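You operate a simulated robot arm through the tools that you are given. There is no shell and no other tool.

You run a simulated robot arm. Do the job below in one go: nothing can be reset, and whatever is moved stays where it is left.

Task
Light the mill lamp, raise the knee until the gauge reads 1.5 mm and zero the gauge there.
Fine: lock the knee before zeroing; the probe stays on the tube in the green vice.
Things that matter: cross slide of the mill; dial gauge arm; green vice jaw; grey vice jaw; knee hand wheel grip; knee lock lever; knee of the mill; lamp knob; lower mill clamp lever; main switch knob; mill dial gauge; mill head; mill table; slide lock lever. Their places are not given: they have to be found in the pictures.

The check looks at the end state, three seconds after you hand in, the way a careful person would. Anything else that was tipped, shoved, dropped, spilled or broken makes it a failure.

Robot
A 7-joint arm with a three-finger gripper, fixed in place. Base frame: the origin is at the foot of the arm, x ahead of it, y to its left, z up. Readings come in m, degrees, newtons and seconds.
Its first joint turns from -166.0 to 166.0 degrees. Payload 2.69 kg.
Tool frame: the origin (TCP) lies between the finger pads and is the grasp point; the fingertips stand 0.03 m ahead of it; z points along the fingers, y is the line along which they close. The gripper opens to 0.128 m. The gripper's body begins 0.117 m behind the TCP.
Orientation is that of the tool frame in the base frame, as a unit quaternion [w, x, y, z]. With the fingers straight down and closing along the base's y, the tool's x points along the base's -x, its y along +y and its z along -z.

Tools
- The arm moves only by the tool send_rows. Its argument "increments" is a list of rows, each a list of 6 numbers: the shift along the tool's x, y, z in mm, then the turn, a rotation vector about the tool's x, y, z in degrees. In form: [[x, y, z, rx, ry, rz], ...]. A call has 1 to 20 rows; each row is the pose to reach, as a shift and turn from the pose commanded when the call began, along the tool's axes at that moment. "gripper" is the opening, from 0 (shut) to 1 (fully open), set as the call begins (left out, the last holds). Each row takes 0.2 s and may step no farther than 0.05 m and 8.6 degrees from the row before; otherwise, or with a gripper value out of range, the whole call is refused. A pose out of reach is approached as far as the arm can. The call stops where the force on the tool passes 80 N (or 10 N more than at its start, if that is more) or the arm is blocked; 0.2 s more then pass. Each finger halts on what it meets, pressing with about 29 N; the grip force reading is that of the motor and also rises with nothing between the fingers. The clock runs only during rows and for 0.2 s after the last one: add rows that repeat a pose to give the fingers time. The reply holds the time, the measured pose of the TCP, the force on the tool along the base axes, the opening and the grip force, in the units named above and with some noise, with the torque about the TCP (base axes, N m) and any sound that the robot's microphone picked up.
- Cameras (640 x 400 px; columns grow to the right, rows downward): "scene" is fixed at [0.0578, 0.4912, 1.2066]; the picture's right is [-0.39, -0.92, 0.00], its down [-0.22, 0.09, -0.97] and it looks along [0.89, -0.38, -0.24] (base axes); focal length 214 px, centre (320, 200). "wrist" rides on the gripper at [0.058, 0.054, -0.131] in the tool frame; the picture's right is [-0.68, 0.74, 0.00], its down [-0.62, -0.57, -0.55] and it looks along [-0.40, -0.37, 0.84] (tool axes); focal length 234 px, centre (320, 200).
- capture(camera): a new picture of that camera. No time passes.
- lift_body(by): slides the trunk up (or, below 0, down) by that many m; the arm rides with it, the base frame stays. It gives what a move gives, with no picture.
- measure_at(camera, pixels): for up to 12 pixels [column, row] of the newest picture of that camera ("zoom" is the newest enlarged one), the place [x, y, z] in the base frame of the surface seen there, good to about 0.002 m, but the place of the scene camera against the robot may be out by one fixed shift of up to 0.025 m in any direction. No time passes.
- enlarge(camera, box): a new picture of the part [left, top, right, bottom] of that camera's present view, enlarged. No time passes.
- job_done(): hands the job in; it is judged then, once.

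Leave the gripper open and the arm clear of the work at the hand-in unless told otherwise.

The tools are called after "Request:" as a command line: name --pt "numbers of a row" for each row, then --argument value for the rest, lists and objects as JSON in quotes. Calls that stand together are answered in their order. send_rows: Moves the arm, as the interface text tells. Its arguments: {"type":"object","properties":{"increments":{"type":"array","items":{"type":"array","items":{"type":"number"}}},"gripper":{"type":"number"}},"required":["increments"]} The other tools are called the same way: lift_body (by) slides the trunk up or down; capture (camera) takes a picture; measure_at (camera, pixels) gives the place of the surface under pixels of a picture; enlarge (camera, box) takes an enlarged picture of a part of a camera's view; job_done () hands the job in.

At the start:

```text
time_s: 0.0
ee_pos: [0.6017, -0.143, 1.4685]
orientation: [0.0, 0.0, 1.0, -0.001]
contact_force: [-0.5, 0.2, 0.6]
wrist_torque: [0.03, -0.01, -0.03]
grip_width: 0.1279
gripper_force: 0.0
trunk travel left (down, up): [-0.2, 0.15]
```

scene: 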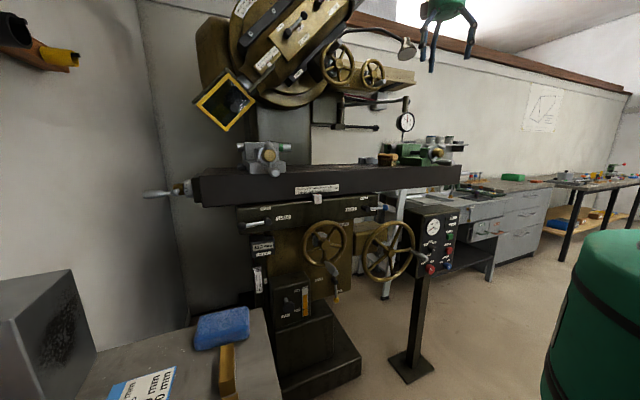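
wrist: 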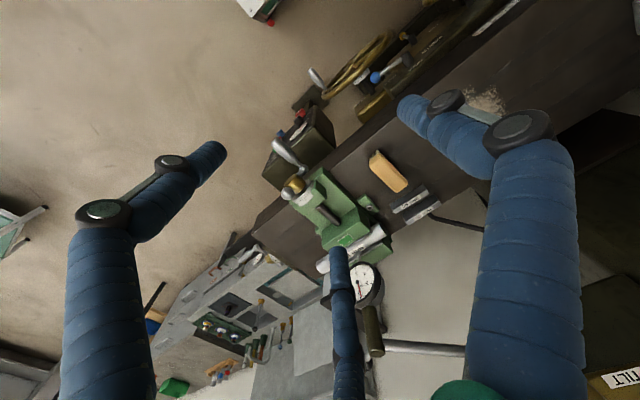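

I see a mill with the table across the picture, handwheels at about (325,245) and (390,250), a control pedestal at (433,240), and a dial gauge at (405,120). I'll look closer at each area before moving.

Request:
enlarge --camera "scene" --box '[230, 180, 390, 280]'

Request:
enlarge --camera "scene" --box '[360, 190, 480, 290]'

Request:
enlarge --camera "scene" --box '[310, 70, 480, 180]'

Request:
enlarge --camera "scene" --box '[190, 0, 430, 140]'

```text
4.00 times, centred on (310, 230) of scene
```

zoom: 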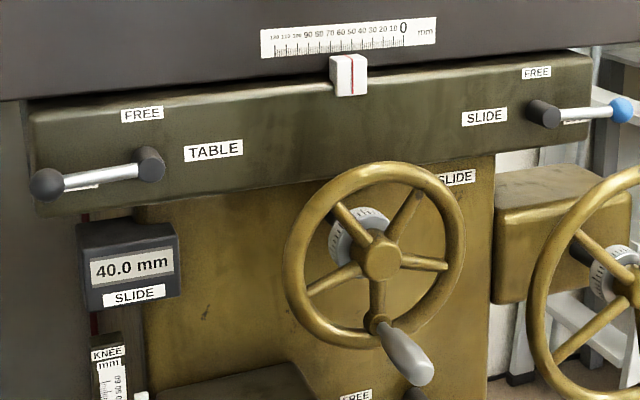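

```text
4.00 times, centred on (420, 240) of scene
```

zoom: 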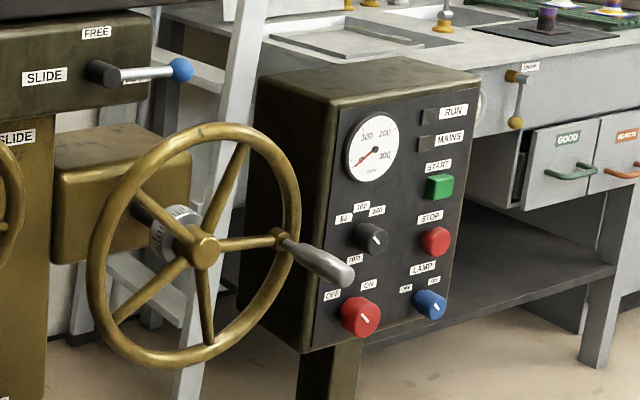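

```text
3.64 times, centred on (395, 125) of scene
```

zoom: 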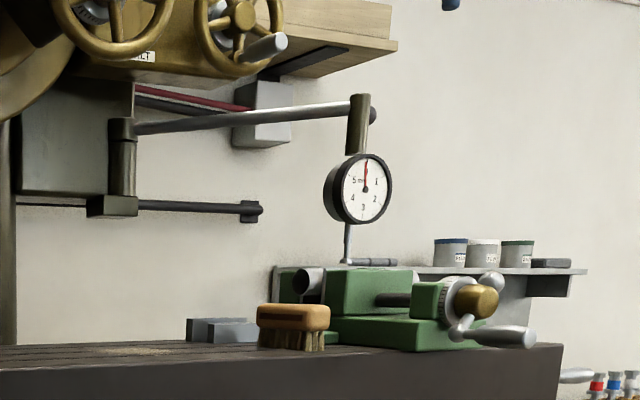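

```text
2.67 times, centred on (310, 70) of scene
```

zoom: 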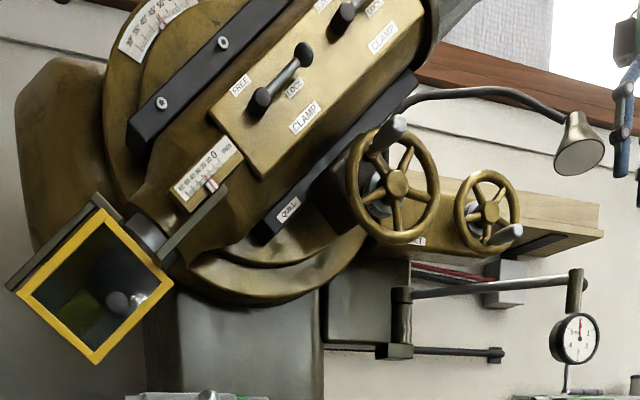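

The gauge reads around 0 and the lamp knob (blue) sits lower right on the pedestal, main switch (red) lower left. Next I look at the lower part of the knee for its lock lever, wheel labels, and the gauge face.

Request:
enlarge --camera "scene" --box '[240, 225, 368, 325]'

Request:
enlarge --camera "scene" --box '[388, 100, 428, 140]'

Request:
enlarge --camera "scene" --box '[410, 235, 470, 280]'

Request:
enlarge --camera "scene" --box '[340, 210, 430, 290]'

Request:
enlarge --camera "scene" --box '[265, 260, 345, 325]'

```text
4.00 times, centred on (304, 275) of scene
```

zoom: 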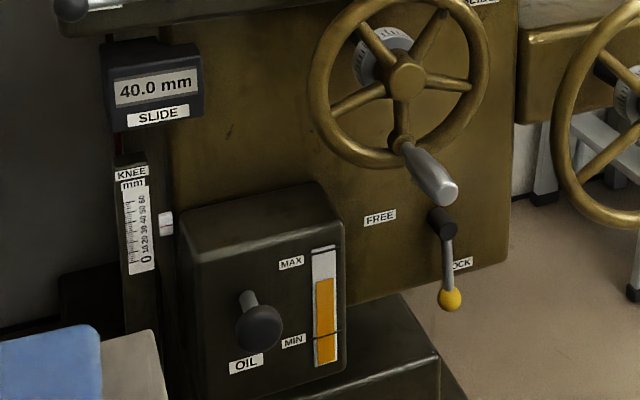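

```text
10.00 times, centred on (408, 120) of scene
```

zoom: 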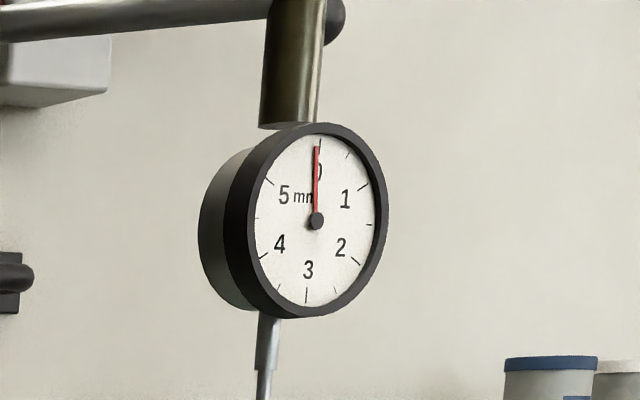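

```text
8.89 times, centred on (440, 258) of scene
```

zoom: 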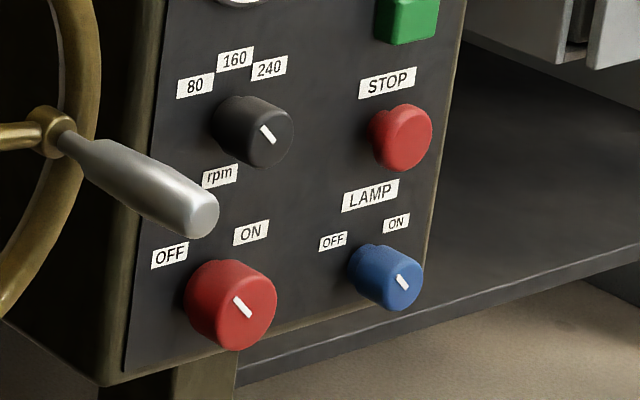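

```text
5.00 times, centred on (385, 250) of scene
```

zoom: 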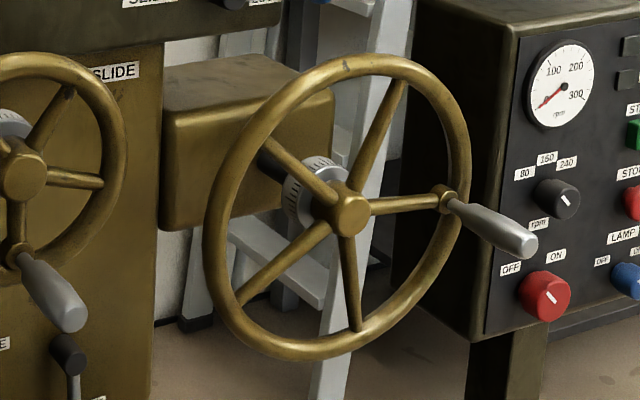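

```text
6.15 times, centred on (305, 292) of scene
```

zoom: 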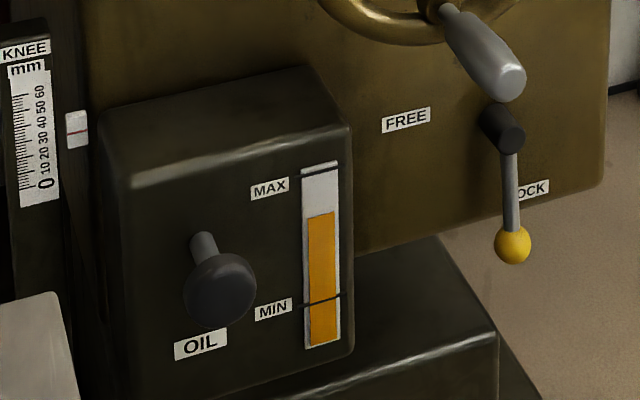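

The red and blue knob marks both point to OFF (upper left), the knee lever (yellow ball) hangs down near LOCK. I'll measure the places of the key objects with the scene picture.

Request:
capture --camera "scene"

Request:
measure_at --camera "scene" --pixels '[[429, 269], [447, 266], [330, 299], [326, 275], [334, 270], [324, 244], [391, 251], [420, 257], [405, 121], [407, 128], [376, 208], [385, 208]]'

Request:
enlarge --camera "wrist" --box '[240, 100, 440, 300]'

Request:
enlarge --camera "wrist" --box '[220, 0, 460, 150]'

```text
taken
```

scene: 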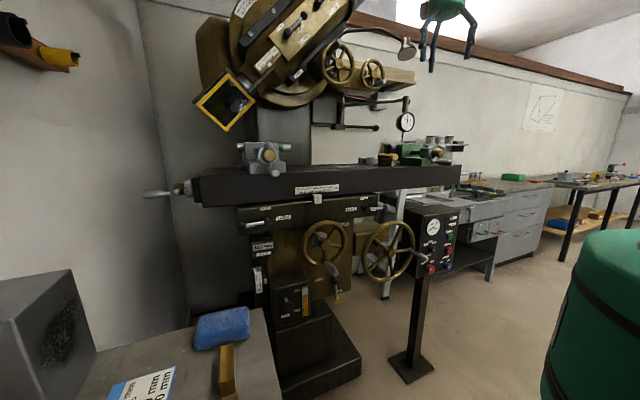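

```text
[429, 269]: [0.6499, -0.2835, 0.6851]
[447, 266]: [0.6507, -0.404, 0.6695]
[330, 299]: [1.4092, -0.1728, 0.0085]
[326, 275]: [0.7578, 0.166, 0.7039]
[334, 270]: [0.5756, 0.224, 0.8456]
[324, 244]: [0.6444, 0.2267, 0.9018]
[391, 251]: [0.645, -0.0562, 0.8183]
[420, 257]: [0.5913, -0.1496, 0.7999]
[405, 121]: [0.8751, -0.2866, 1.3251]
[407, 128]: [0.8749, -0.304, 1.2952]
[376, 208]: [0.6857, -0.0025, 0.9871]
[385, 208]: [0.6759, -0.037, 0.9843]
```

```text
2.00 times, centred on (340, 200) of wrist
```

zoom: 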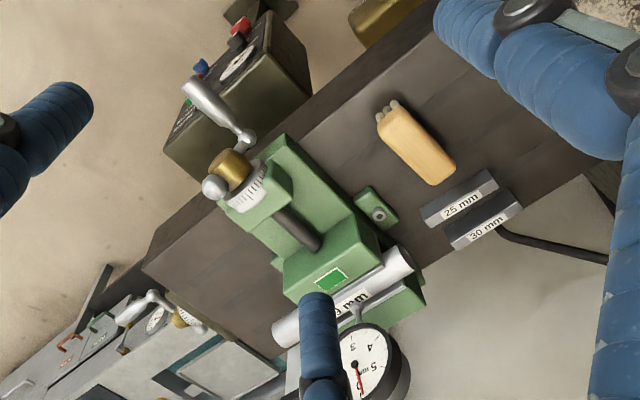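

```text
2.67 times, centred on (340, 75) of wrist
```

zoom: 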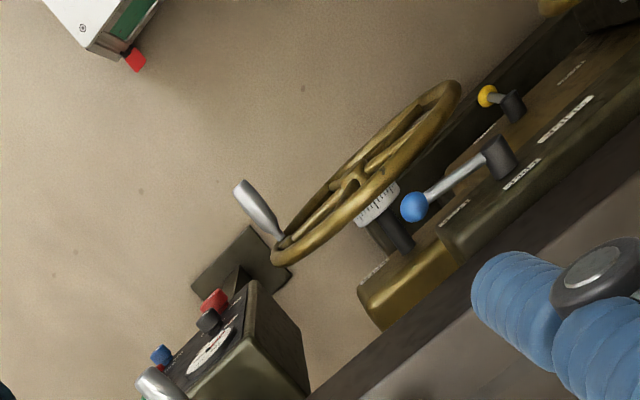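

The dial faces the robot (−x). Everything I need is on the front side of the mill, so the tool must point along +x. I'll measure some more places: yellow ball, labels, bench obstacles, lever parts.

Request:
enlarge --camera "scene" --box '[240, 200, 400, 300]'

Request:
measure_at --camera "scene" --pixels '[[336, 299], [225, 325], [60, 300], [227, 360], [160, 385], [600, 300], [330, 170], [400, 170], [265, 165], [430, 215], [435, 378], [348, 280]]'

```text
4.00 times, centred on (320, 250) of scene
```

zoom: 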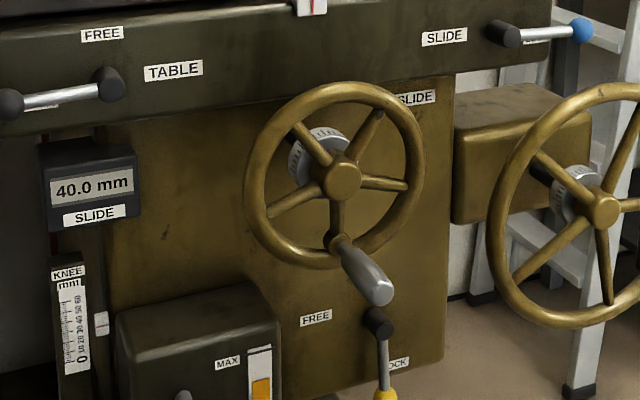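

```text
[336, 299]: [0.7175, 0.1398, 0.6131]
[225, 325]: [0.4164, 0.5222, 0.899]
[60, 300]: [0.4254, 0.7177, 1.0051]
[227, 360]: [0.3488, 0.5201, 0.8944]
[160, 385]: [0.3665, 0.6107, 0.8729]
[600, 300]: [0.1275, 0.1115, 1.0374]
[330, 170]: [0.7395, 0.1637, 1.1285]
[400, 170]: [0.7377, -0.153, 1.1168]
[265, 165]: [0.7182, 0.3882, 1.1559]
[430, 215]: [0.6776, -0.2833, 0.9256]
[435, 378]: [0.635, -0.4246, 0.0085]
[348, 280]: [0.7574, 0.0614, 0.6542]
```

The yellow ball is at about (0.72, 0.14, 0.61), the knobs at about (0.65, −0.28, 0.69) and (0.65, −0.40, 0.67). First I retract toward −x (tool +x) by 250 mm at the present height, away from the gauge and table.

Request:
send_rows --pt "40 0 0 0 0 0" --pt "80 0 0 0 0 0" --pt "120 0 0 0 0 0" --pt "160 0 0 0 0 0" --pt "200 0 0 0 0 0" --pt "240 0 0 0 0 0" --gripper 1

```text
time_s: 1.4
ee_pos: [0.363, -0.1454, 1.4703]
orientation: [0.0, -0.001, 1.0, 0.0]
contact_force: [0.0, 0.0, 0.6]
wrist_torque: [0.03, 0.05, 0.0]
grip_width: 0.1279
gripper_force: 0.1
trunk travel left (down, up): [-0.2, 0.15]
```

Now I descend about 370 mm and turn the tool 90° about its y so that it points along +x, staying at x≈0.45 in front of the mill.

Request:
send_rows --pt "-8 0 30 0 -8.18 0" --pt "-16 0 60 0 -16.36 0" --pt "-24 0 90 0 -24.54 0" --pt "-32 0 120 0 -32.73 0" --pt "-40 0 150 0 -40.91 0" --pt "-48 0 180 0 -49.09 0" --pt "-56 0 210 0 -57.27 0" --pt "-64 0 240 0 -65.45 0" --pt "-72 0 270 0 -73.64 0" --pt "-80 0 300 0 -81.82 0" --pt "-88 0 330 0 -90 0"

```text
time_s: 4.0
ee_pos: [0.4567, -0.1501, 1.1888]
orientation: [0.738, -0.031, 0.673, -0.032]
contact_force: [-1.0, 0.4, -0.7]
wrist_torque: [0.03, 0.0, -0.06]
grip_width: 0.1277
gripper_force: 0.0
trunk travel left (down, up): [-0.2, 0.15]
stopped in row 11: the arm was blocked; the commanded pose is now the measured one
```

The arm was blocked at z≈1.19 with no contact force – probably a joint limit. I'll look at the pictures.

Request:
capture --camera "scene"

Request:
capture --camera "wrist"

```text
taken
```

scene: 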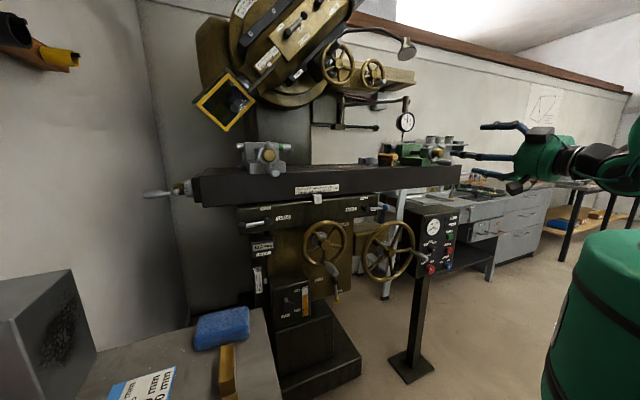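

```text
taken
```

wrist: 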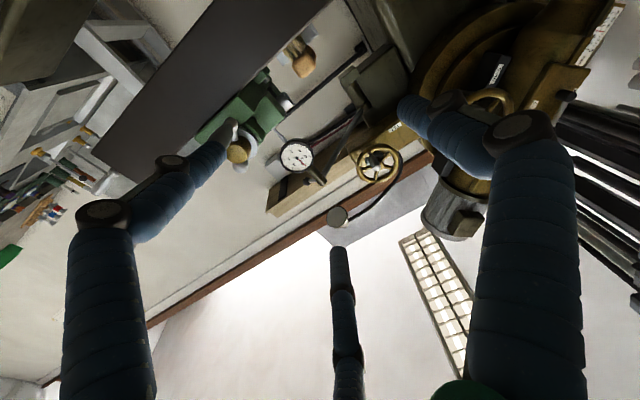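

The tool now points roughly along +x; the wrist camera looks up from below, which isn't useful. Lower the trunk 0.2 m (the work is at z 0.6–0.85), and then try rolling the tool 180° about its axis so the camera is above.

Request:
lift_body --by -0.2

Request:
send_rows --pt "0 0 0 0 0 8.5" --pt "0 0 0 0 0 17" --pt "0 0 0 0 0 25.5" --pt "0 0 0 0 0 34" --pt "0 0 0 0 0 42.5" --pt "0 0 0 0 0 51" --pt "0 0 0 0 0 59.5" --pt "0 0 0 0 0 68" --pt "0 0 0 0 0 76.5" --pt "0 0 0 0 0 85"

```text
time_s: 6.2
ee_pos: [0.4577, -0.1511, 0.9895]
orientation: [0.737, -0.03, 0.674, -0.033]
contact_force: [0.5, 0.1, -0.4]
wrist_torque: [-0.04, 0.0, -0.04]
grip_width: 0.128
gripper_force: 0.0
trunk travel left (down, up): [0.0, 0.35]
```

```text
time_s: 8.4
ee_pos: [0.4576, -0.15, 0.9887]
orientation: [0.565, 0.433, 0.517, 0.475]
contact_force: [-0.5, 0.2, 0.5]
wrist_torque: [-0.02, 0.02, 0.02]
grip_width: 0.1282
gripper_force: 0.0
trunk travel left (down, up): [0.0, 0.35]
```

The roll works. I continue another 100° so the tool's x points up and the camera sits above.

Request:
send_rows --pt "0 0 0 0 0 8.4" --pt "0 0 0 0 0 16.8" --pt "0 0 0 0 0 25.2" --pt "0 0 0 0 0 33.6" --pt "0 0 0 0 0 42" --pt "0 0 0 0 0 50.4" --pt "0 0 0 0 0 58.8" --pt "0 0 0 0 0 67.2" --pt "0 0 0 0 0 75.6" --pt "0 0 0 0 0 84" --pt "0 0 0 0 0 92.4" --pt "0 0 0 0 0 100"

```text
time_s: 11.0
ee_pos: [0.4567, -0.1509, 0.9879]
orientation: [0.0, 0.676, 0.0, 0.737]
contact_force: [0.5, 0.1, 0.2]
wrist_torque: [-0.01, 0.03, -0.03]
grip_width: 0.1279
gripper_force: 0.1
trunk travel left (down, up): [0.0, 0.35]
```

Tool x is now up, tool z along +x with 5° upward tilt. I correct the tilt (ry −4.95°) and look.

Request:
send_rows --pt "0 0 0 0 -4.95 0" --pt "0 0 0 0 -4.95 0"

Request:
capture --camera "wrist"

Request:
capture --camera "scene"

```text
time_s: 11.6
ee_pos: [0.4579, -0.1509, 0.9881]
orientation: [0.0, 0.706, 0.001, 0.708]
contact_force: [0.2, 0.1, 0.0]
wrist_torque: [-0.03, -0.01, -0.01]
grip_width: 0.128
gripper_force: 0.1
trunk travel left (down, up): [0.0, 0.35]
```

```text
taken
```

wrist: 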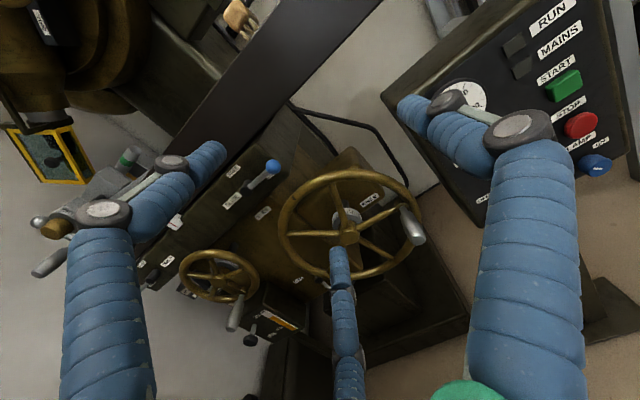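

```text
taken
```

scene: 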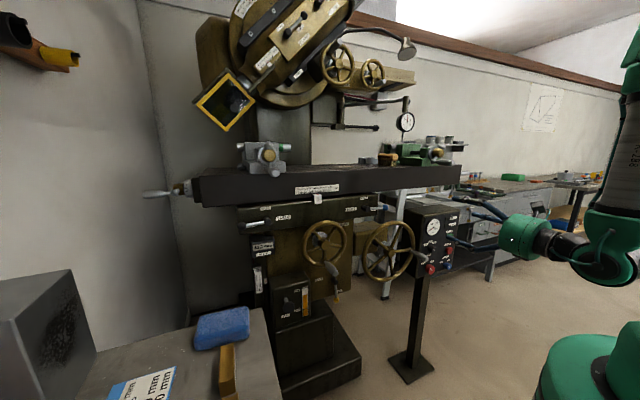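

Good view: wheel with grip at (410,225) px, smaller wheel at (215,275), pedestal at right. The gripper appears to have three fingers. I'll zoom into the wheel labels and the pedestal, and measure in this (accurate) wrist picture.

Request:
enlarge --camera "wrist" --box '[270, 150, 430, 270]'

Request:
enlarge --camera "wrist" --box '[480, 0, 640, 200]'

Request:
enlarge --camera "wrist" --box '[170, 140, 330, 360]'

Request:
measure_at --camera "wrist" --pixels '[[594, 164], [412, 228], [404, 212], [347, 238], [345, 175], [285, 250], [345, 270], [410, 185], [273, 165], [232, 318], [582, 124], [298, 280]]'

Request:
measure_at --camera "scene" --pixels '[[447, 266], [419, 256], [391, 251], [384, 208], [331, 269], [449, 249]]'

```text
3.33 times, centred on (350, 210) of wrist
```

zoom: 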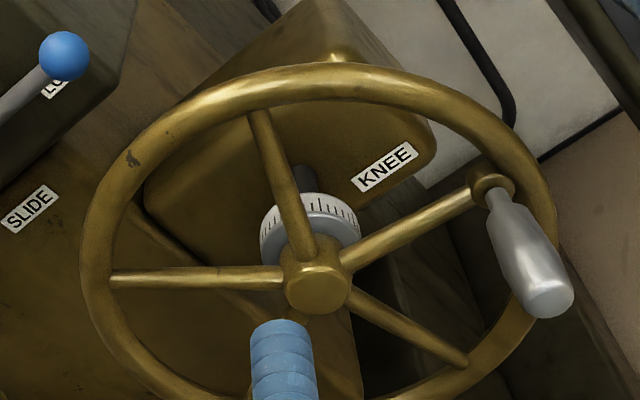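

```text
2.00 times, centred on (560, 100) of wrist
```

zoom: 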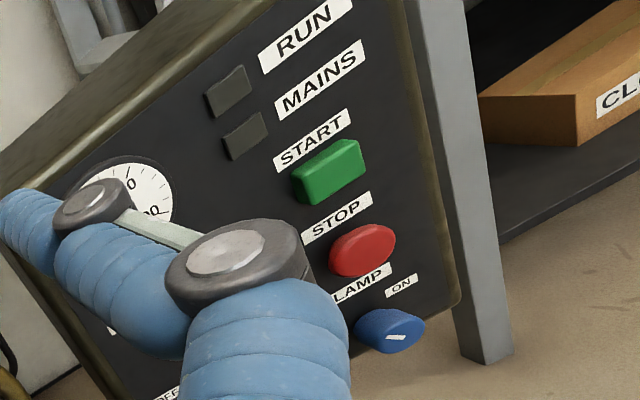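

```text
1.82 times, centred on (250, 250) of wrist
```

zoom: 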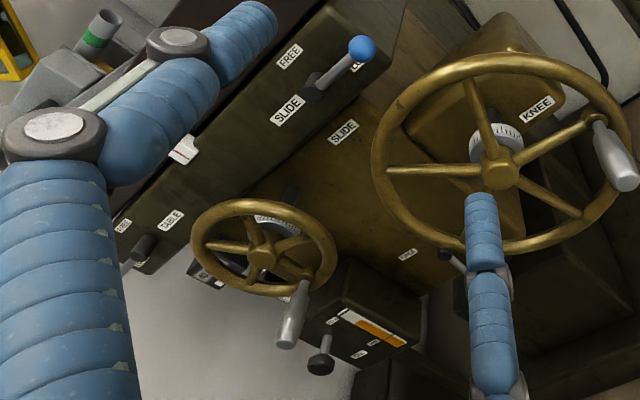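

```text
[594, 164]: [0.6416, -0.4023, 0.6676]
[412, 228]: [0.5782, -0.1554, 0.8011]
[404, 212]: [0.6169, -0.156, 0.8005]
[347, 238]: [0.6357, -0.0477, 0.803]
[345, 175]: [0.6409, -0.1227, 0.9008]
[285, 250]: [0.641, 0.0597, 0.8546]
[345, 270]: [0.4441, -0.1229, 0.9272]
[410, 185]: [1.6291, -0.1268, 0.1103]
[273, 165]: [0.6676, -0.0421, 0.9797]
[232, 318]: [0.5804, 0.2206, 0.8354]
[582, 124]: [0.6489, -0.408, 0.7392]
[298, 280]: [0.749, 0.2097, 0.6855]
```

```text
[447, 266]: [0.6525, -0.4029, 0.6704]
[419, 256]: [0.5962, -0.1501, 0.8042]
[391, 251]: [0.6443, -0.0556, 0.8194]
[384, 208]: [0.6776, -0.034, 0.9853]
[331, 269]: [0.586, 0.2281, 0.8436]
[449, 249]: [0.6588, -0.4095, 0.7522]
```

The big wheel is labelled KNEE – that's the one to turn. The scene camera is shifted by about (+0.010, +0.005, +0.005). Now I go in front of the lamp knob (true about (0.642, −0.402, 0.667)): moving to about (0.46, −0.40, 0.70).

Request:
send_rows --pt "-32 27 0 0 0 0" --pt "-64 55 0 0 0 0" --pt "-96 83 0 0 0 0" --pt "-128 111 0 0 0 0" --pt "-160 139 0 0 0 0" --pt "-192 167 0 0 0 0" --pt "-224 195 0 0 0 0" --pt "-256 223 0 0 0 0" --pt "-288 245 0 0 0 0" --pt "-318 251 0 0 0 0"

Request:
capture --camera "wrist"

```text
time_s: 13.8
ee_pos: [0.4599, -0.3995, 0.6683]
orientation: [0.0, 0.706, 0.002, 0.708]
contact_force: [-1.2, 0.2, 0.3]
wrist_torque: [-0.02, 0.07, -0.02]
grip_width: 0.1281
gripper_force: 0.0
trunk travel left (down, up): [0.0, 0.35]
```

```text
taken
```

wrist: 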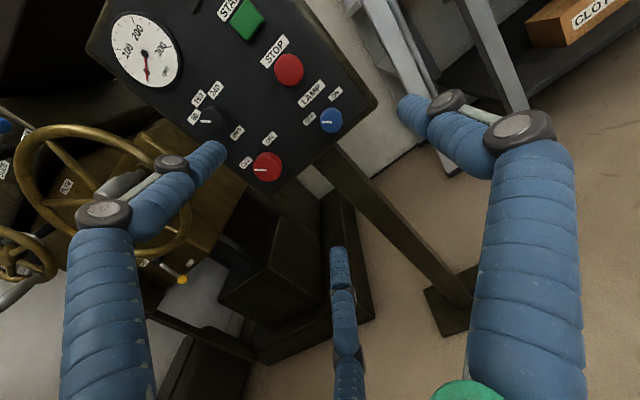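

The lamp knob is at (331,120), main knob at (266,166), both pointing to OFF. I'll zoom and measure knob fronts and panel surface.

Request:
enlarge --camera "wrist" --box '[230, 70, 360, 190]'

Request:
measure_at --camera "wrist" --pixels '[[332, 121], [325, 122], [267, 168], [261, 170], [310, 121], [337, 93], [311, 90], [300, 150], [262, 184], [340, 140], [215, 125], [288, 70]]'

```text
3.33 times, centred on (295, 130) of wrist
```

zoom: 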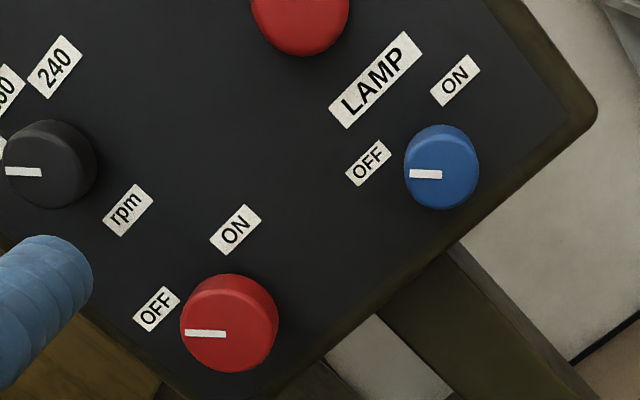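

```text
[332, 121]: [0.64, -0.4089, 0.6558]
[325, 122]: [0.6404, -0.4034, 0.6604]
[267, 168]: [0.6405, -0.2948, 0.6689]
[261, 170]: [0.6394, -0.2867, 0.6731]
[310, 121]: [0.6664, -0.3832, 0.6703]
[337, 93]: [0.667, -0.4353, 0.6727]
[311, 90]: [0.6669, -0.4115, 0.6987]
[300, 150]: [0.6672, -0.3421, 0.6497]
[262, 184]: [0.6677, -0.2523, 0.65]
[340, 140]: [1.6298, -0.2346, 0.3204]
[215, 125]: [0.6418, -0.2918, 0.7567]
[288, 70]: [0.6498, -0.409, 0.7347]
```

Panel face is at x≈0.667, knobs protrude to 0.640. Pointers are about 45° left of up, ON is to the right of up, so a clockwise turn (+rz) of about 90°. I'll enlarge each knob to get exact centres.

Request:
enlarge --camera "wrist" --box '[312, 100, 352, 140]'

Request:
measure_at --camera "zoom" --pixels '[[200, 200], [240, 220], [300, 220], [340, 220], [380, 220], [290, 140], [290, 300], [290, 180], [290, 260], [340, 280], [240, 280], [350, 150]]'

Request:
enlarge --camera "wrist" --box '[242, 145, 292, 195]'

Request:
measure_at --camera "zoom" --pixels '[[200, 200], [240, 200], [300, 200], [340, 200], [400, 200], [320, 100], [320, 150], [320, 250], [320, 300], [260, 260], [380, 260], [380, 140]]'

```text
10.00 times, centred on (332, 120) of wrist
```

zoom: 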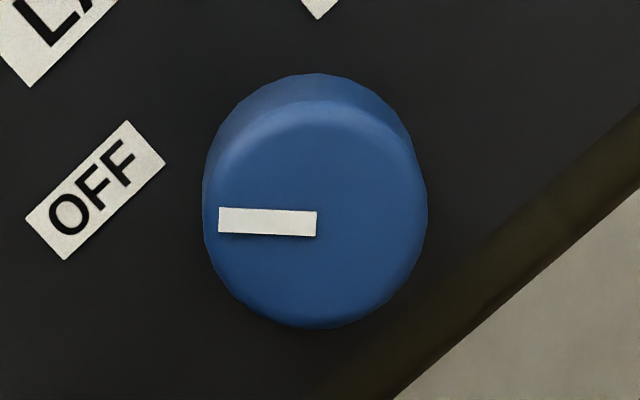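

```text
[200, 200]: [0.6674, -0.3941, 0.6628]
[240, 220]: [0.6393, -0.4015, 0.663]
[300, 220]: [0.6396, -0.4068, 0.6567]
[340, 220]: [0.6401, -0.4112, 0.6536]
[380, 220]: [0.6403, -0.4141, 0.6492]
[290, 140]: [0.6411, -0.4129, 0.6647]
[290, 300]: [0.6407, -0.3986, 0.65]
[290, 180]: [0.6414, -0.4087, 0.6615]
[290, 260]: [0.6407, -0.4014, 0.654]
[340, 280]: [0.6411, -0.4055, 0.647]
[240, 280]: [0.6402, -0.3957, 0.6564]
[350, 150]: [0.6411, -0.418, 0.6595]
```

```text
8.00 times, centred on (267, 170) of wrist
```

zoom: 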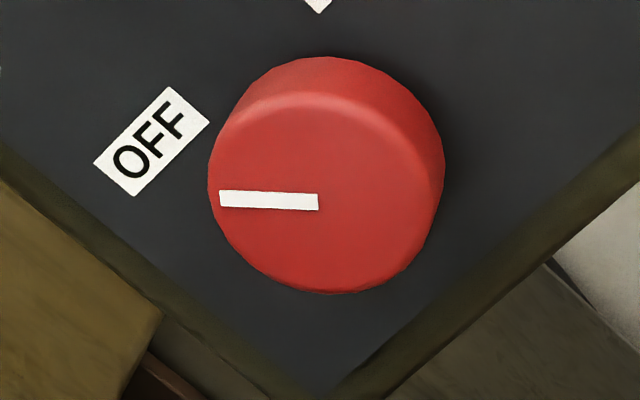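

```text
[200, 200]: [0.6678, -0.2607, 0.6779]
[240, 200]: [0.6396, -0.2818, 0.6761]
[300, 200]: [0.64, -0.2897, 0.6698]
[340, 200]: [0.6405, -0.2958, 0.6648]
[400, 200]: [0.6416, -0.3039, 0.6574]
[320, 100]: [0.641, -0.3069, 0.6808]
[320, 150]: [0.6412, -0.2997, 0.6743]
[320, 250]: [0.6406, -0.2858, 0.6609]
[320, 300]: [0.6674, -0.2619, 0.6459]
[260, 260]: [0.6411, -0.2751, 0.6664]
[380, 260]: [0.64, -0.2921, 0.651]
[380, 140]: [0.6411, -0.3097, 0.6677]
```

Lamp knob centre ≈ (0.640, −0.4085, 0.655), Ø30 mm; main knob ≈ (0.640, −0.2925, 0.667), Ø42 mm. I centre on the lamp knob, roll −42° and half-close the gripper.

Request:
send_rows --pt "-3 2 0 0 0 -8.4" --pt "-6 4 0 0 0 -16.8" --pt "-9 6 0 0 0 -25.2" --pt "-13 9 0 0 0 -33.6" --pt "-13 9 0 0 0 -42" --pt "-13 9 0 0 0 -42" --gripper 0.5

Request:
capture --camera "wrist"

Request:
capture --camera "scene"

```text
time_s: 15.2
ee_pos: [0.4586, -0.4121, 0.6571]
orientation: [0.254, 0.658, 0.256, 0.661]
contact_force: [0.4, -1.5, -0.1]
wrist_torque: [0.0, 0.01, 0.03]
grip_width: 0.064
gripper_force: 0.1
trunk travel left (down, up): [0.0, 0.35]
```

```text
taken
```

wrist: 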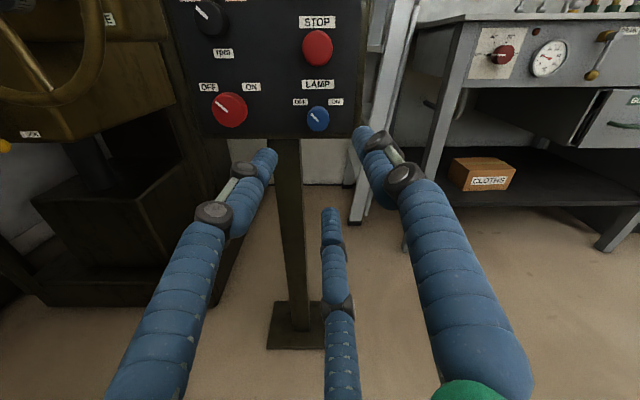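

```text
taken
```

scene: 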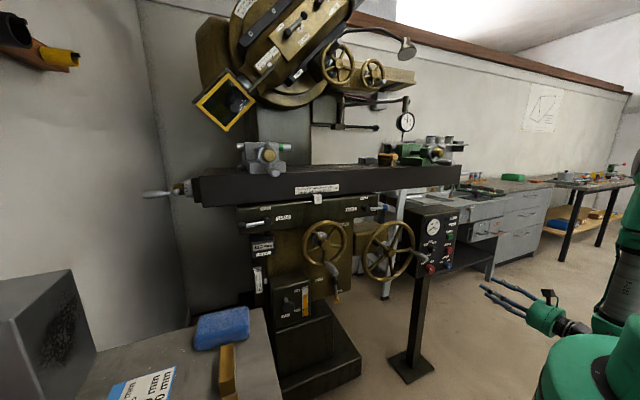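

The fingers close concentrically. Now I advance 171 mm along the tool axis so the fingertips surround the lamp knob just short of the panel.

Request:
send_rows --pt "0 -2.5 30 0 0 0" --pt "0 -2.5 60 0 0 0" --pt "0 -2.5 90 0 0 0" --pt "0 -2.5 115 0 0 0" --pt "0 -2.5 135 0 0 0" --pt "0 -2.5 150 0 0 0" --pt "0 -2.5 150 0 0 0"

Request:
capture --camera "wrist"

Request:
enlarge --camera "scene" --box '[400, 220, 500, 300]'

```text
time_s: 16.8
ee_pos: [0.6084, -0.4093, 0.6567]
orientation: [0.254, 0.658, 0.253, 0.661]
contact_force: [0.6, 0.8, -0.3]
wrist_torque: [-0.03, 0.03, -0.04]
grip_width: 0.0641
gripper_force: 0.1
trunk travel left (down, up): [0.0, 0.35]
```

```text
taken
```

wrist: 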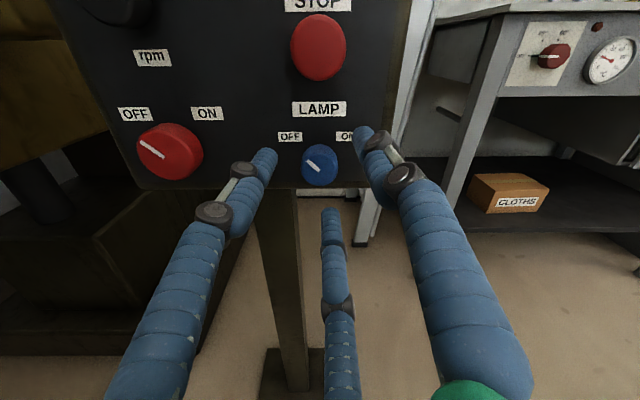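

```text
5.00 times, centred on (450, 260) of scene
```

zoom: 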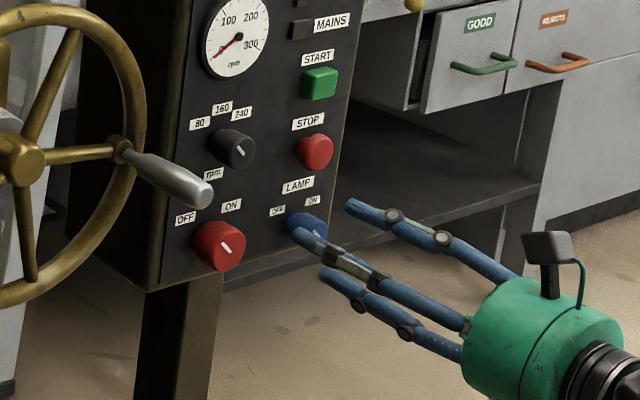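

Centred on the lamp knob. Advance 20 mm more and close.

Request:
send_rows --pt "0 0 10 0 0 0" --pt "0 0 20 0 0 0" --pt "0 0 20 0 0 0"

Request:
send_rows --pt "0 0 0 0 0 0" --pt "0 0 0 0 0 0" --pt "0 0 0 0 0 0" --gripper 0

```text
time_s: 17.6
ee_pos: [0.6288, -0.4082, 0.656]
orientation: [0.254, 0.658, 0.255, 0.661]
contact_force: [-0.5, 0.1, 0.6]
wrist_torque: [-0.02, 0.01, -0.03]
grip_width: 0.0639
gripper_force: 0.0
trunk travel left (down, up): [0.0, 0.35]
```

```text
time_s: 18.4
ee_pos: [0.6287, -0.4075, 0.6558]
orientation: [0.253, 0.66, 0.253, 0.661]
contact_force: [0.5, -1.7, -12.1]
wrist_torque: [-0.01, 0.4, 0.08]
grip_width: 0.0289
gripper_force: 45.2
trunk travel left (down, up): [0.0, 0.35]
```

Gripped (28.9 mm). Now twist clockwise by 80°.

Request:
send_rows --pt "0 0 0 0 0 8" --pt "0 0 0 0 0 16" --pt "0 0 0 0 0 24" --pt "0 0 0 0 0 32" --pt "0 0 0 0 0 40" --pt "0 0 0 0 0 48" --pt "0 0 0 0 0 56" --pt "0 0 0 0 0 64" --pt "0 0 0 0 0 72" --pt "0 0 0 0 0 80"

Request:
capture --camera "wrist"

Request:
enlarge --camera "scene" --box '[360, 10, 440, 70]'

```text
time_s: 20.6
ee_pos: [0.629, -0.4066, 0.6564]
orientation: [-0.231, 0.668, -0.23, 0.669]
contact_force: [-35.2, 6.8, -7.4]
wrist_torque: [0.02, 0.25, 0.23]
grip_width: 0.0293
gripper_force: 45.0
trunk travel left (down, up): [0.0, 0.35]
```

```text
taken
```

wrist: 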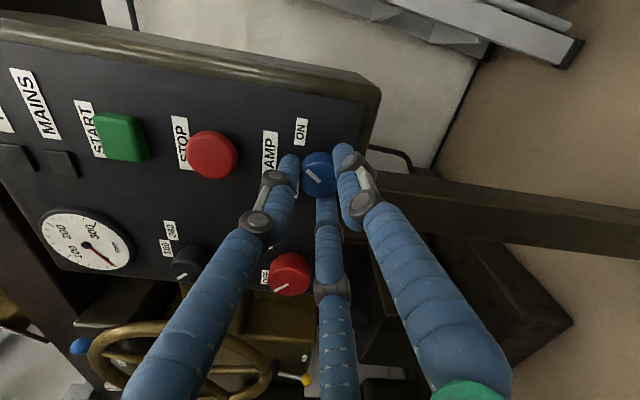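

```text
6.67 times, centred on (400, 40) of scene
```

zoom: 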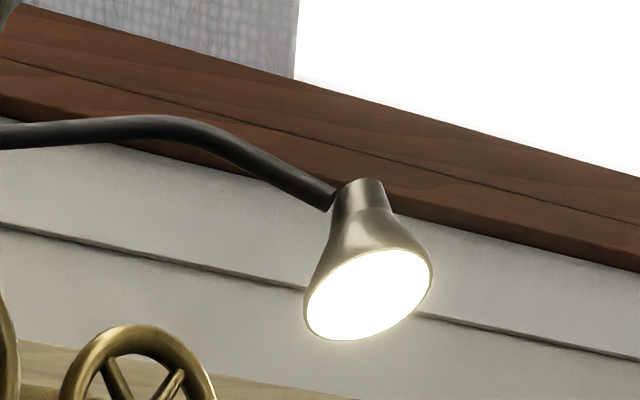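

The lamp is lit – no need for the main switch. I release the knob and back off, then check the pointer.

Request:
send_rows --pt "0 0 0 0 0 0" --pt "0 0 0 0 0 0" --pt "0 0 0 0 0 0" --gripper 0.5

Request:
send_rows --pt "0 0 -30 0 0 0" --pt "0 0 -70 0 0 0" --pt "0 0 -110 0 0 0" --pt "0 0 -150 0 0 0" --pt "0 0 -180 0 0 0"

Request:
enlarge --camera "wrist" --box '[200, 60, 400, 200]'

Request:
enlarge --camera "scene" --box '[360, 10, 440, 70]'

```text
time_s: 21.4
ee_pos: [0.6301, -0.4084, 0.6573]
orientation: [-0.231, 0.668, -0.229, 0.67]
contact_force: [0.2, 0.3, 0.7]
wrist_torque: [-0.03, 0.0, -0.02]
grip_width: 0.0641
gripper_force: 0.1
trunk travel left (down, up): [0.0, 0.35]
```

```text
time_s: 22.6
ee_pos: [0.4491, -0.4085, 0.6551]
orientation: [-0.23, 0.669, -0.228, 0.669]
contact_force: [0.2, 0.4, -1.1]
wrist_torque: [-0.01, -0.01, -0.05]
grip_width: 0.0641
gripper_force: 0.0
trunk travel left (down, up): [0.0, 0.35]
```

```text
2.86 times, centred on (300, 130) of wrist
```

zoom: 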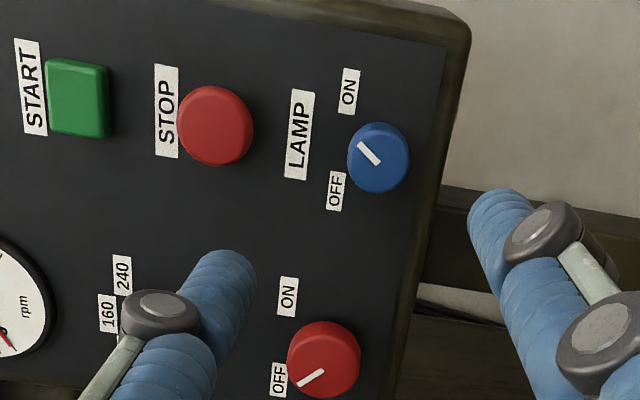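

```text
6.67 times, centred on (400, 40) of scene
```

zoom: 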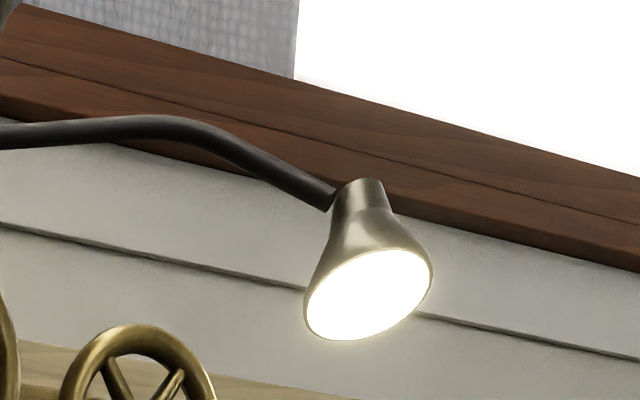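

Lamp knob at ON, main switch still OFF. Now I move left to (0.45, 0.09, 0.685), rolling back −80° for an upright view of the knee lock lever.

Request:
send_rows --pt "-23.7 -34.5 0 0 0 -6.67" --pt "-47.3 -68.9 0 0 0 -13.3" --pt "-71 -103.4 0 0 0 -20" --pt "-94.7 -137.8 0 0 0 -26.7" --pt "-118.3 -172.3 0 0 0 -33.3" --pt "-142 -206.7 0 0 0 -40" --pt "-165.7 -241.2 0 0 0 -46.7" --pt "-189.3 -275.7 0 0 0 -53.3" --pt "-213 -310.1 0 0 0 -60" --pt "-236.7 -344.6 0 0 0 -66.7" --pt "-260.3 -379 0 0 0 -73.3" --pt "-284 -413.5 0 0 0 -80"

Request:
capture --camera "wrist"

Request:
capture --camera "scene"

```text
time_s: 25.4
ee_pos: [0.4864, -0.0298, 0.7109]
orientation: [0.255, 0.627, 0.258, 0.69]
contact_force: [-0.6, 0.7, 1.0]
wrist_torque: [0.03, 0.03, 0.02]
grip_width: 0.0639
gripper_force: 0.2
out of reach, approached as far as the arm can: row 10, 11, 12
trunk travel left (down, up): [0.0, 0.35]
stopped in row 12: the arm was blocked; the commanded pose is now the measured one
```

```text
taken
```

wrist: 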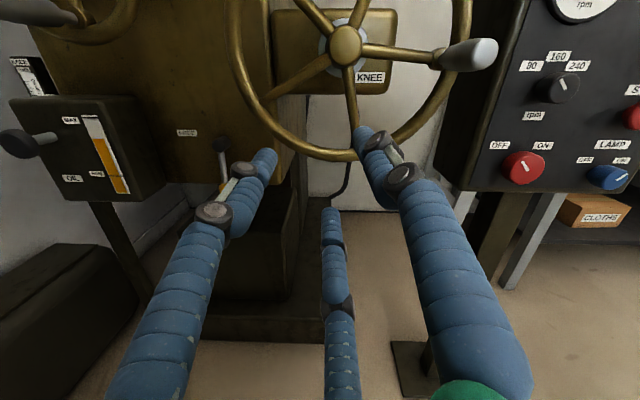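

```text
taken
```

scene: 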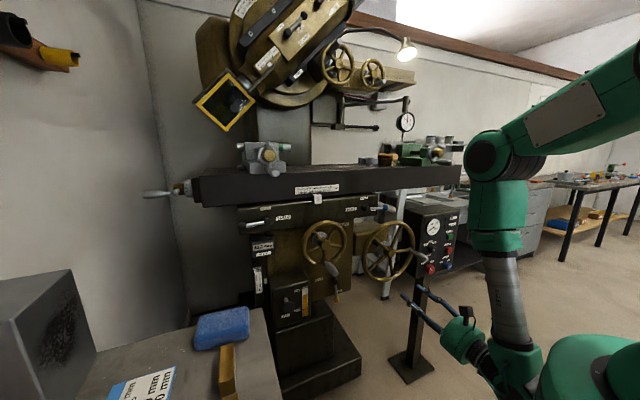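

The arm got as far as (0.486, −0.03, 0.711): too close to the base for that pose. The lever is visible at (220,160) px. I'll zoom there and measure.

Request:
enlarge --camera "wrist" --box '[160, 110, 280, 200]'

Request:
measure_at --camera "wrist" --pixels '[[221, 145], [225, 170], [224, 180], [187, 133], [345, 46], [440, 60], [490, 52], [340, 153], [237, 30], [470, 15], [255, 90], [265, 185]]'

Request:
enlarge --camera "scene" --box '[305, 255, 365, 310]'

```text
4.44 times, centred on (220, 155) of wrist
```

zoom: 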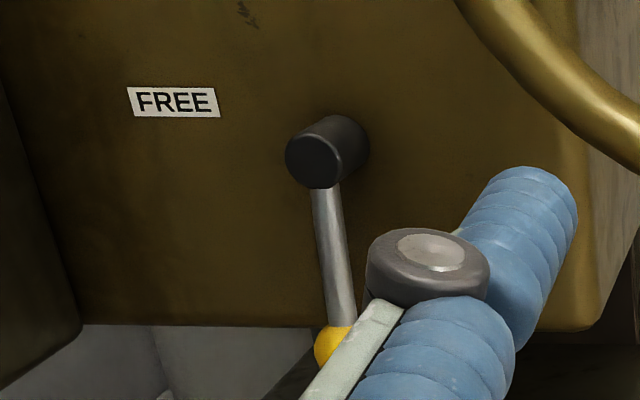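

```text
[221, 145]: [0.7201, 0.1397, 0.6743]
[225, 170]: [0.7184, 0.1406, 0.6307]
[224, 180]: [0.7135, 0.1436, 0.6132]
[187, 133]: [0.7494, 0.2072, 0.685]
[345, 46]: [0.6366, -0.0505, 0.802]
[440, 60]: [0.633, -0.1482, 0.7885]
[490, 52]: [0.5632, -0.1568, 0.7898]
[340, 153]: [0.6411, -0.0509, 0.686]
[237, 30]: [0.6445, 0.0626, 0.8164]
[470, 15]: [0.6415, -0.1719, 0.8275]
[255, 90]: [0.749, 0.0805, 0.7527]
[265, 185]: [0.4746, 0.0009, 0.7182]
```

```text
7.27 times, centred on (335, 282) of scene
```

zoom: 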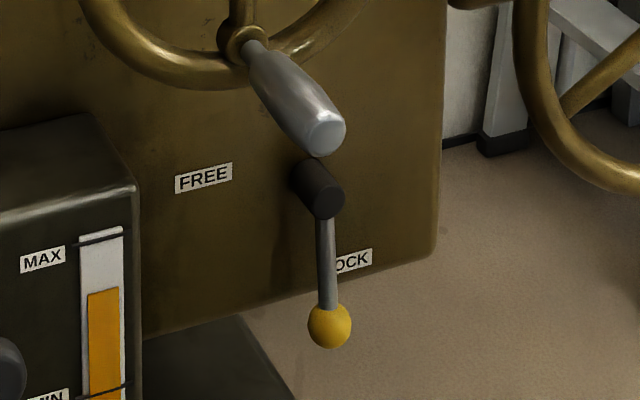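

The lever hangs straight down at LOCK: pivot ≈ (0.720, 0.140, 0.674), ball ≈ (0.722, 0.142, 0.612); FREE label is to the left of the pivot. So it must swing down→left (about 90°). I check the oil box to the left for clearance.

Request:
measure_at --camera "wrist" --pixels '[[155, 170], [160, 180], [150, 130], [130, 110], [130, 180], [30, 145], [20, 140], [5, 145], [160, 150], [165, 178], [100, 100], [60, 105]]'

Request:
measure_at --camera "zoom" --pixels '[[330, 326], [325, 205], [352, 261], [203, 177], [137, 200], [125, 260], [327, 270], [325, 130]]'

```text
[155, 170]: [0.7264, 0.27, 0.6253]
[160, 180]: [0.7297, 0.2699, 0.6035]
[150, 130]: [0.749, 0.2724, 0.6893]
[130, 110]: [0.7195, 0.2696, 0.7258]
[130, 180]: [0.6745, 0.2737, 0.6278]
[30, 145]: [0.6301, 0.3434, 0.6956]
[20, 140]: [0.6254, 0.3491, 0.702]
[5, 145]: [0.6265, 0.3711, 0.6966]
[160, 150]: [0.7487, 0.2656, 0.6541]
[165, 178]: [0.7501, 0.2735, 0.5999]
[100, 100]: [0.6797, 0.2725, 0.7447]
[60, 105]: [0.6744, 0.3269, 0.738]
```

```text
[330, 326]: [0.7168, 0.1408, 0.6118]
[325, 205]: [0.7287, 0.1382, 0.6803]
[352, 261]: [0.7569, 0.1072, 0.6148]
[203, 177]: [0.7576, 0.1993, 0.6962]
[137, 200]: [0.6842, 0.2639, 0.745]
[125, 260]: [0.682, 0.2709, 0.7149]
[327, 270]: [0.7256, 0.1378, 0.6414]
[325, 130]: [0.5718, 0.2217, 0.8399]
```

The oil box's side is at y≈0.27, clear. Now I move forward-left-down to about (0.556, 0.14, 0.62), straightening the tool, gripper at 0.4.

Request:
send_rows --pt "7 -31 17 0.3 -0.8 0" --pt "14 -63 30 0.6 -1.6 0" --pt "21 -94 40 0.8 -2.4 0" --pt "28 -125 50 1.1 -3.2 0" --pt "36 -157 60 1.4 -4 0" --pt "43 -188 69 1.6 -4.8 0" --pt "43 -188 69 1.6 -4.8 0" --gripper 0.4

Request:
capture --camera "wrist"

Request:
capture --camera "scene"

```text
time_s: 27.0
ee_pos: [0.5359, -0.0162, 0.6325]
orientation: [0.231, 0.645, 0.282, 0.672]
contact_force: [0.0, 0.7, -0.6]
wrist_torque: [-0.01, -0.03, -0.02]
grip_width: 0.0511
gripper_force: 0.1
out of reach, approached as far as the arm can: row 1, 2, 3, 4, 5, 6, 7
trunk travel left (down, up): [0.0, 0.35]
```

```text
taken
```

wrist: 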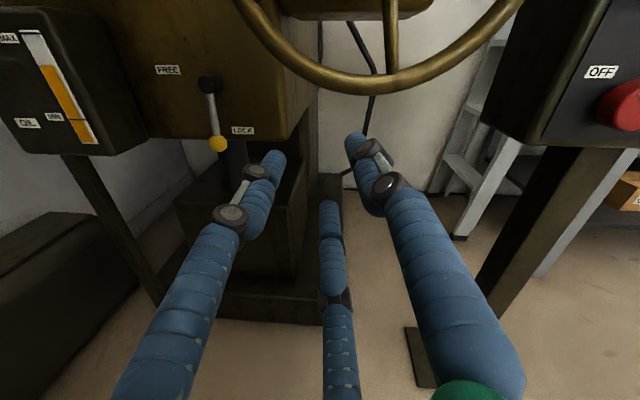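

```text
taken
```

scene: 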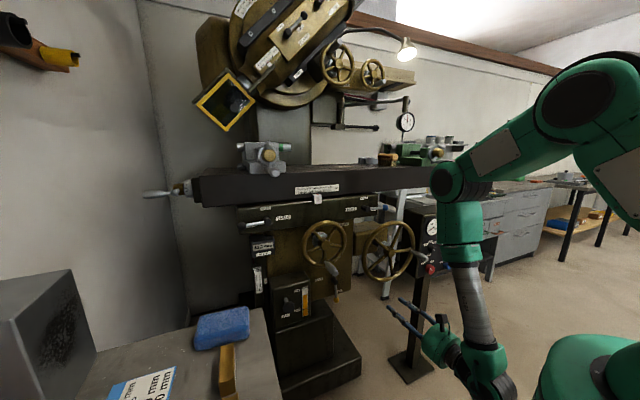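

The arm folds with its elbow up and right; it didn't get left of y≈−0.02. I'll measure where the arm's links are to understand the limit.

Request:
measure_at --camera "scene" --pixels '[[450, 182], [463, 225], [463, 265], [478, 340], [490, 372], [442, 345], [585, 105], [630, 60], [600, 360], [520, 150], [610, 170], [390, 312]]'

Request:
measure_at --camera "wrist" --pixels '[[217, 145], [208, 85], [212, 110], [243, 130], [168, 70], [250, 210], [250, 320], [100, 200], [60, 215], [340, 85], [232, 170], [190, 210]]'

```text
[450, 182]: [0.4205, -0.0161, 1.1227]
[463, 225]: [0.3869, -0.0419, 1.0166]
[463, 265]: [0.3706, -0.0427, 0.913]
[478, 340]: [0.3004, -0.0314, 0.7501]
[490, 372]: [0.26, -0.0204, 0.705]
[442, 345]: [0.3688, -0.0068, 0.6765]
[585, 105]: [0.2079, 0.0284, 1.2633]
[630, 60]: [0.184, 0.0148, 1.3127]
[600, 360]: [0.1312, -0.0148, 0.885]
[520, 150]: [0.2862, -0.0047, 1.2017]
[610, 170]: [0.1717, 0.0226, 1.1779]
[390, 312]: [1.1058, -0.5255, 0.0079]
```

```text
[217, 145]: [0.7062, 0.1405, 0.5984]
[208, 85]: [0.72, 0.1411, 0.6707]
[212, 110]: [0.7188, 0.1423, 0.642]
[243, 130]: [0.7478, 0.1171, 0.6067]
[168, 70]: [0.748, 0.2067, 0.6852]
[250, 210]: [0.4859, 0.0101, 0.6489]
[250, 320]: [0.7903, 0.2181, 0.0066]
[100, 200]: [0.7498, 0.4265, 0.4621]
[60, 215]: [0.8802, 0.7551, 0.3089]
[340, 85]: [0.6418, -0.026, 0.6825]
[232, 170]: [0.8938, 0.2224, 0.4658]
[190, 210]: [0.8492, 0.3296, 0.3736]
```

The wrist is at its bend limit because the arm is tucked. Raising the trunk will straighten the arm and relieve that. The hand is clear in front of the wheel (tips at x≈0.57, wheel rim at 0.64), so I raise by 0.15 m.

Request:
lift_body --by 0.15

```text
time_s: 28.7
ee_pos: [0.5353, -0.0162, 0.7819]
orientation: [0.232, 0.645, 0.282, 0.671]
contact_force: [-0.3, 0.5, 0.6]
wrist_torque: [0.02, -0.03, 0.02]
grip_width: 0.0512
gripper_force: 0.0
trunk travel left (down, up): [-0.15, 0.2]
```

I send a null row to see whether the commanded pose differs from the measured one.

Request:
send_rows --pt "0 0 0 0 0 0"

```text
time_s: 29.1
ee_pos: [0.5356, -0.0171, 0.7817]
orientation: [0.231, 0.645, 0.282, 0.672]
contact_force: [-0.7, -0.6, -0.9]
wrist_torque: [0.02, -0.02, 0.0]
grip_width: 0.0511
gripper_force: 0.0
trunk travel left (down, up): [-0.15, 0.2]
```

Small test move: 50 mm left and 50 mm down.

Request:
send_rows --pt "-1.5 -35 1.5 0 0 0" --pt "-3 -70.5 3.5 0 0 0"

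```text
time_s: 29.7
ee_pos: [0.5327, -0.0049, 0.733]
orientation: [0.224, 0.642, 0.289, 0.675]
contact_force: [-0.3, -0.1, 0.2]
wrist_torque: [0.0, 0.04, -0.01]
grip_width: 0.0513
gripper_force: 0.1
out of reach, approached as far as the arm can: row 1, 2
trunk travel left (down, up): [-0.15, 0.2]
```

Down works, left doesn't: some joint limits the yaw/roll. I test whether rolling the tool back (+34°) frees it.

Request:
send_rows --pt "0 0 0 0 0 8.5" --pt "0 0 0 0 0 17" --pt "0 0 0 0 0 25.5" --pt "0 0 0 0 0 34"

```text
time_s: 30.7
ee_pos: [0.5298, -0.012, 0.7329]
orientation: [0.02, 0.699, 0.084, 0.71]
contact_force: [0.1, 0.7, -0.4]
wrist_torque: [0.01, 0.0, 0.03]
grip_width: 0.0511
gripper_force: 0.1
out of reach, approached as far as the arm can: row 1, 2, 3, 4
trunk travel left (down, up): [-0.15, 0.2]
```

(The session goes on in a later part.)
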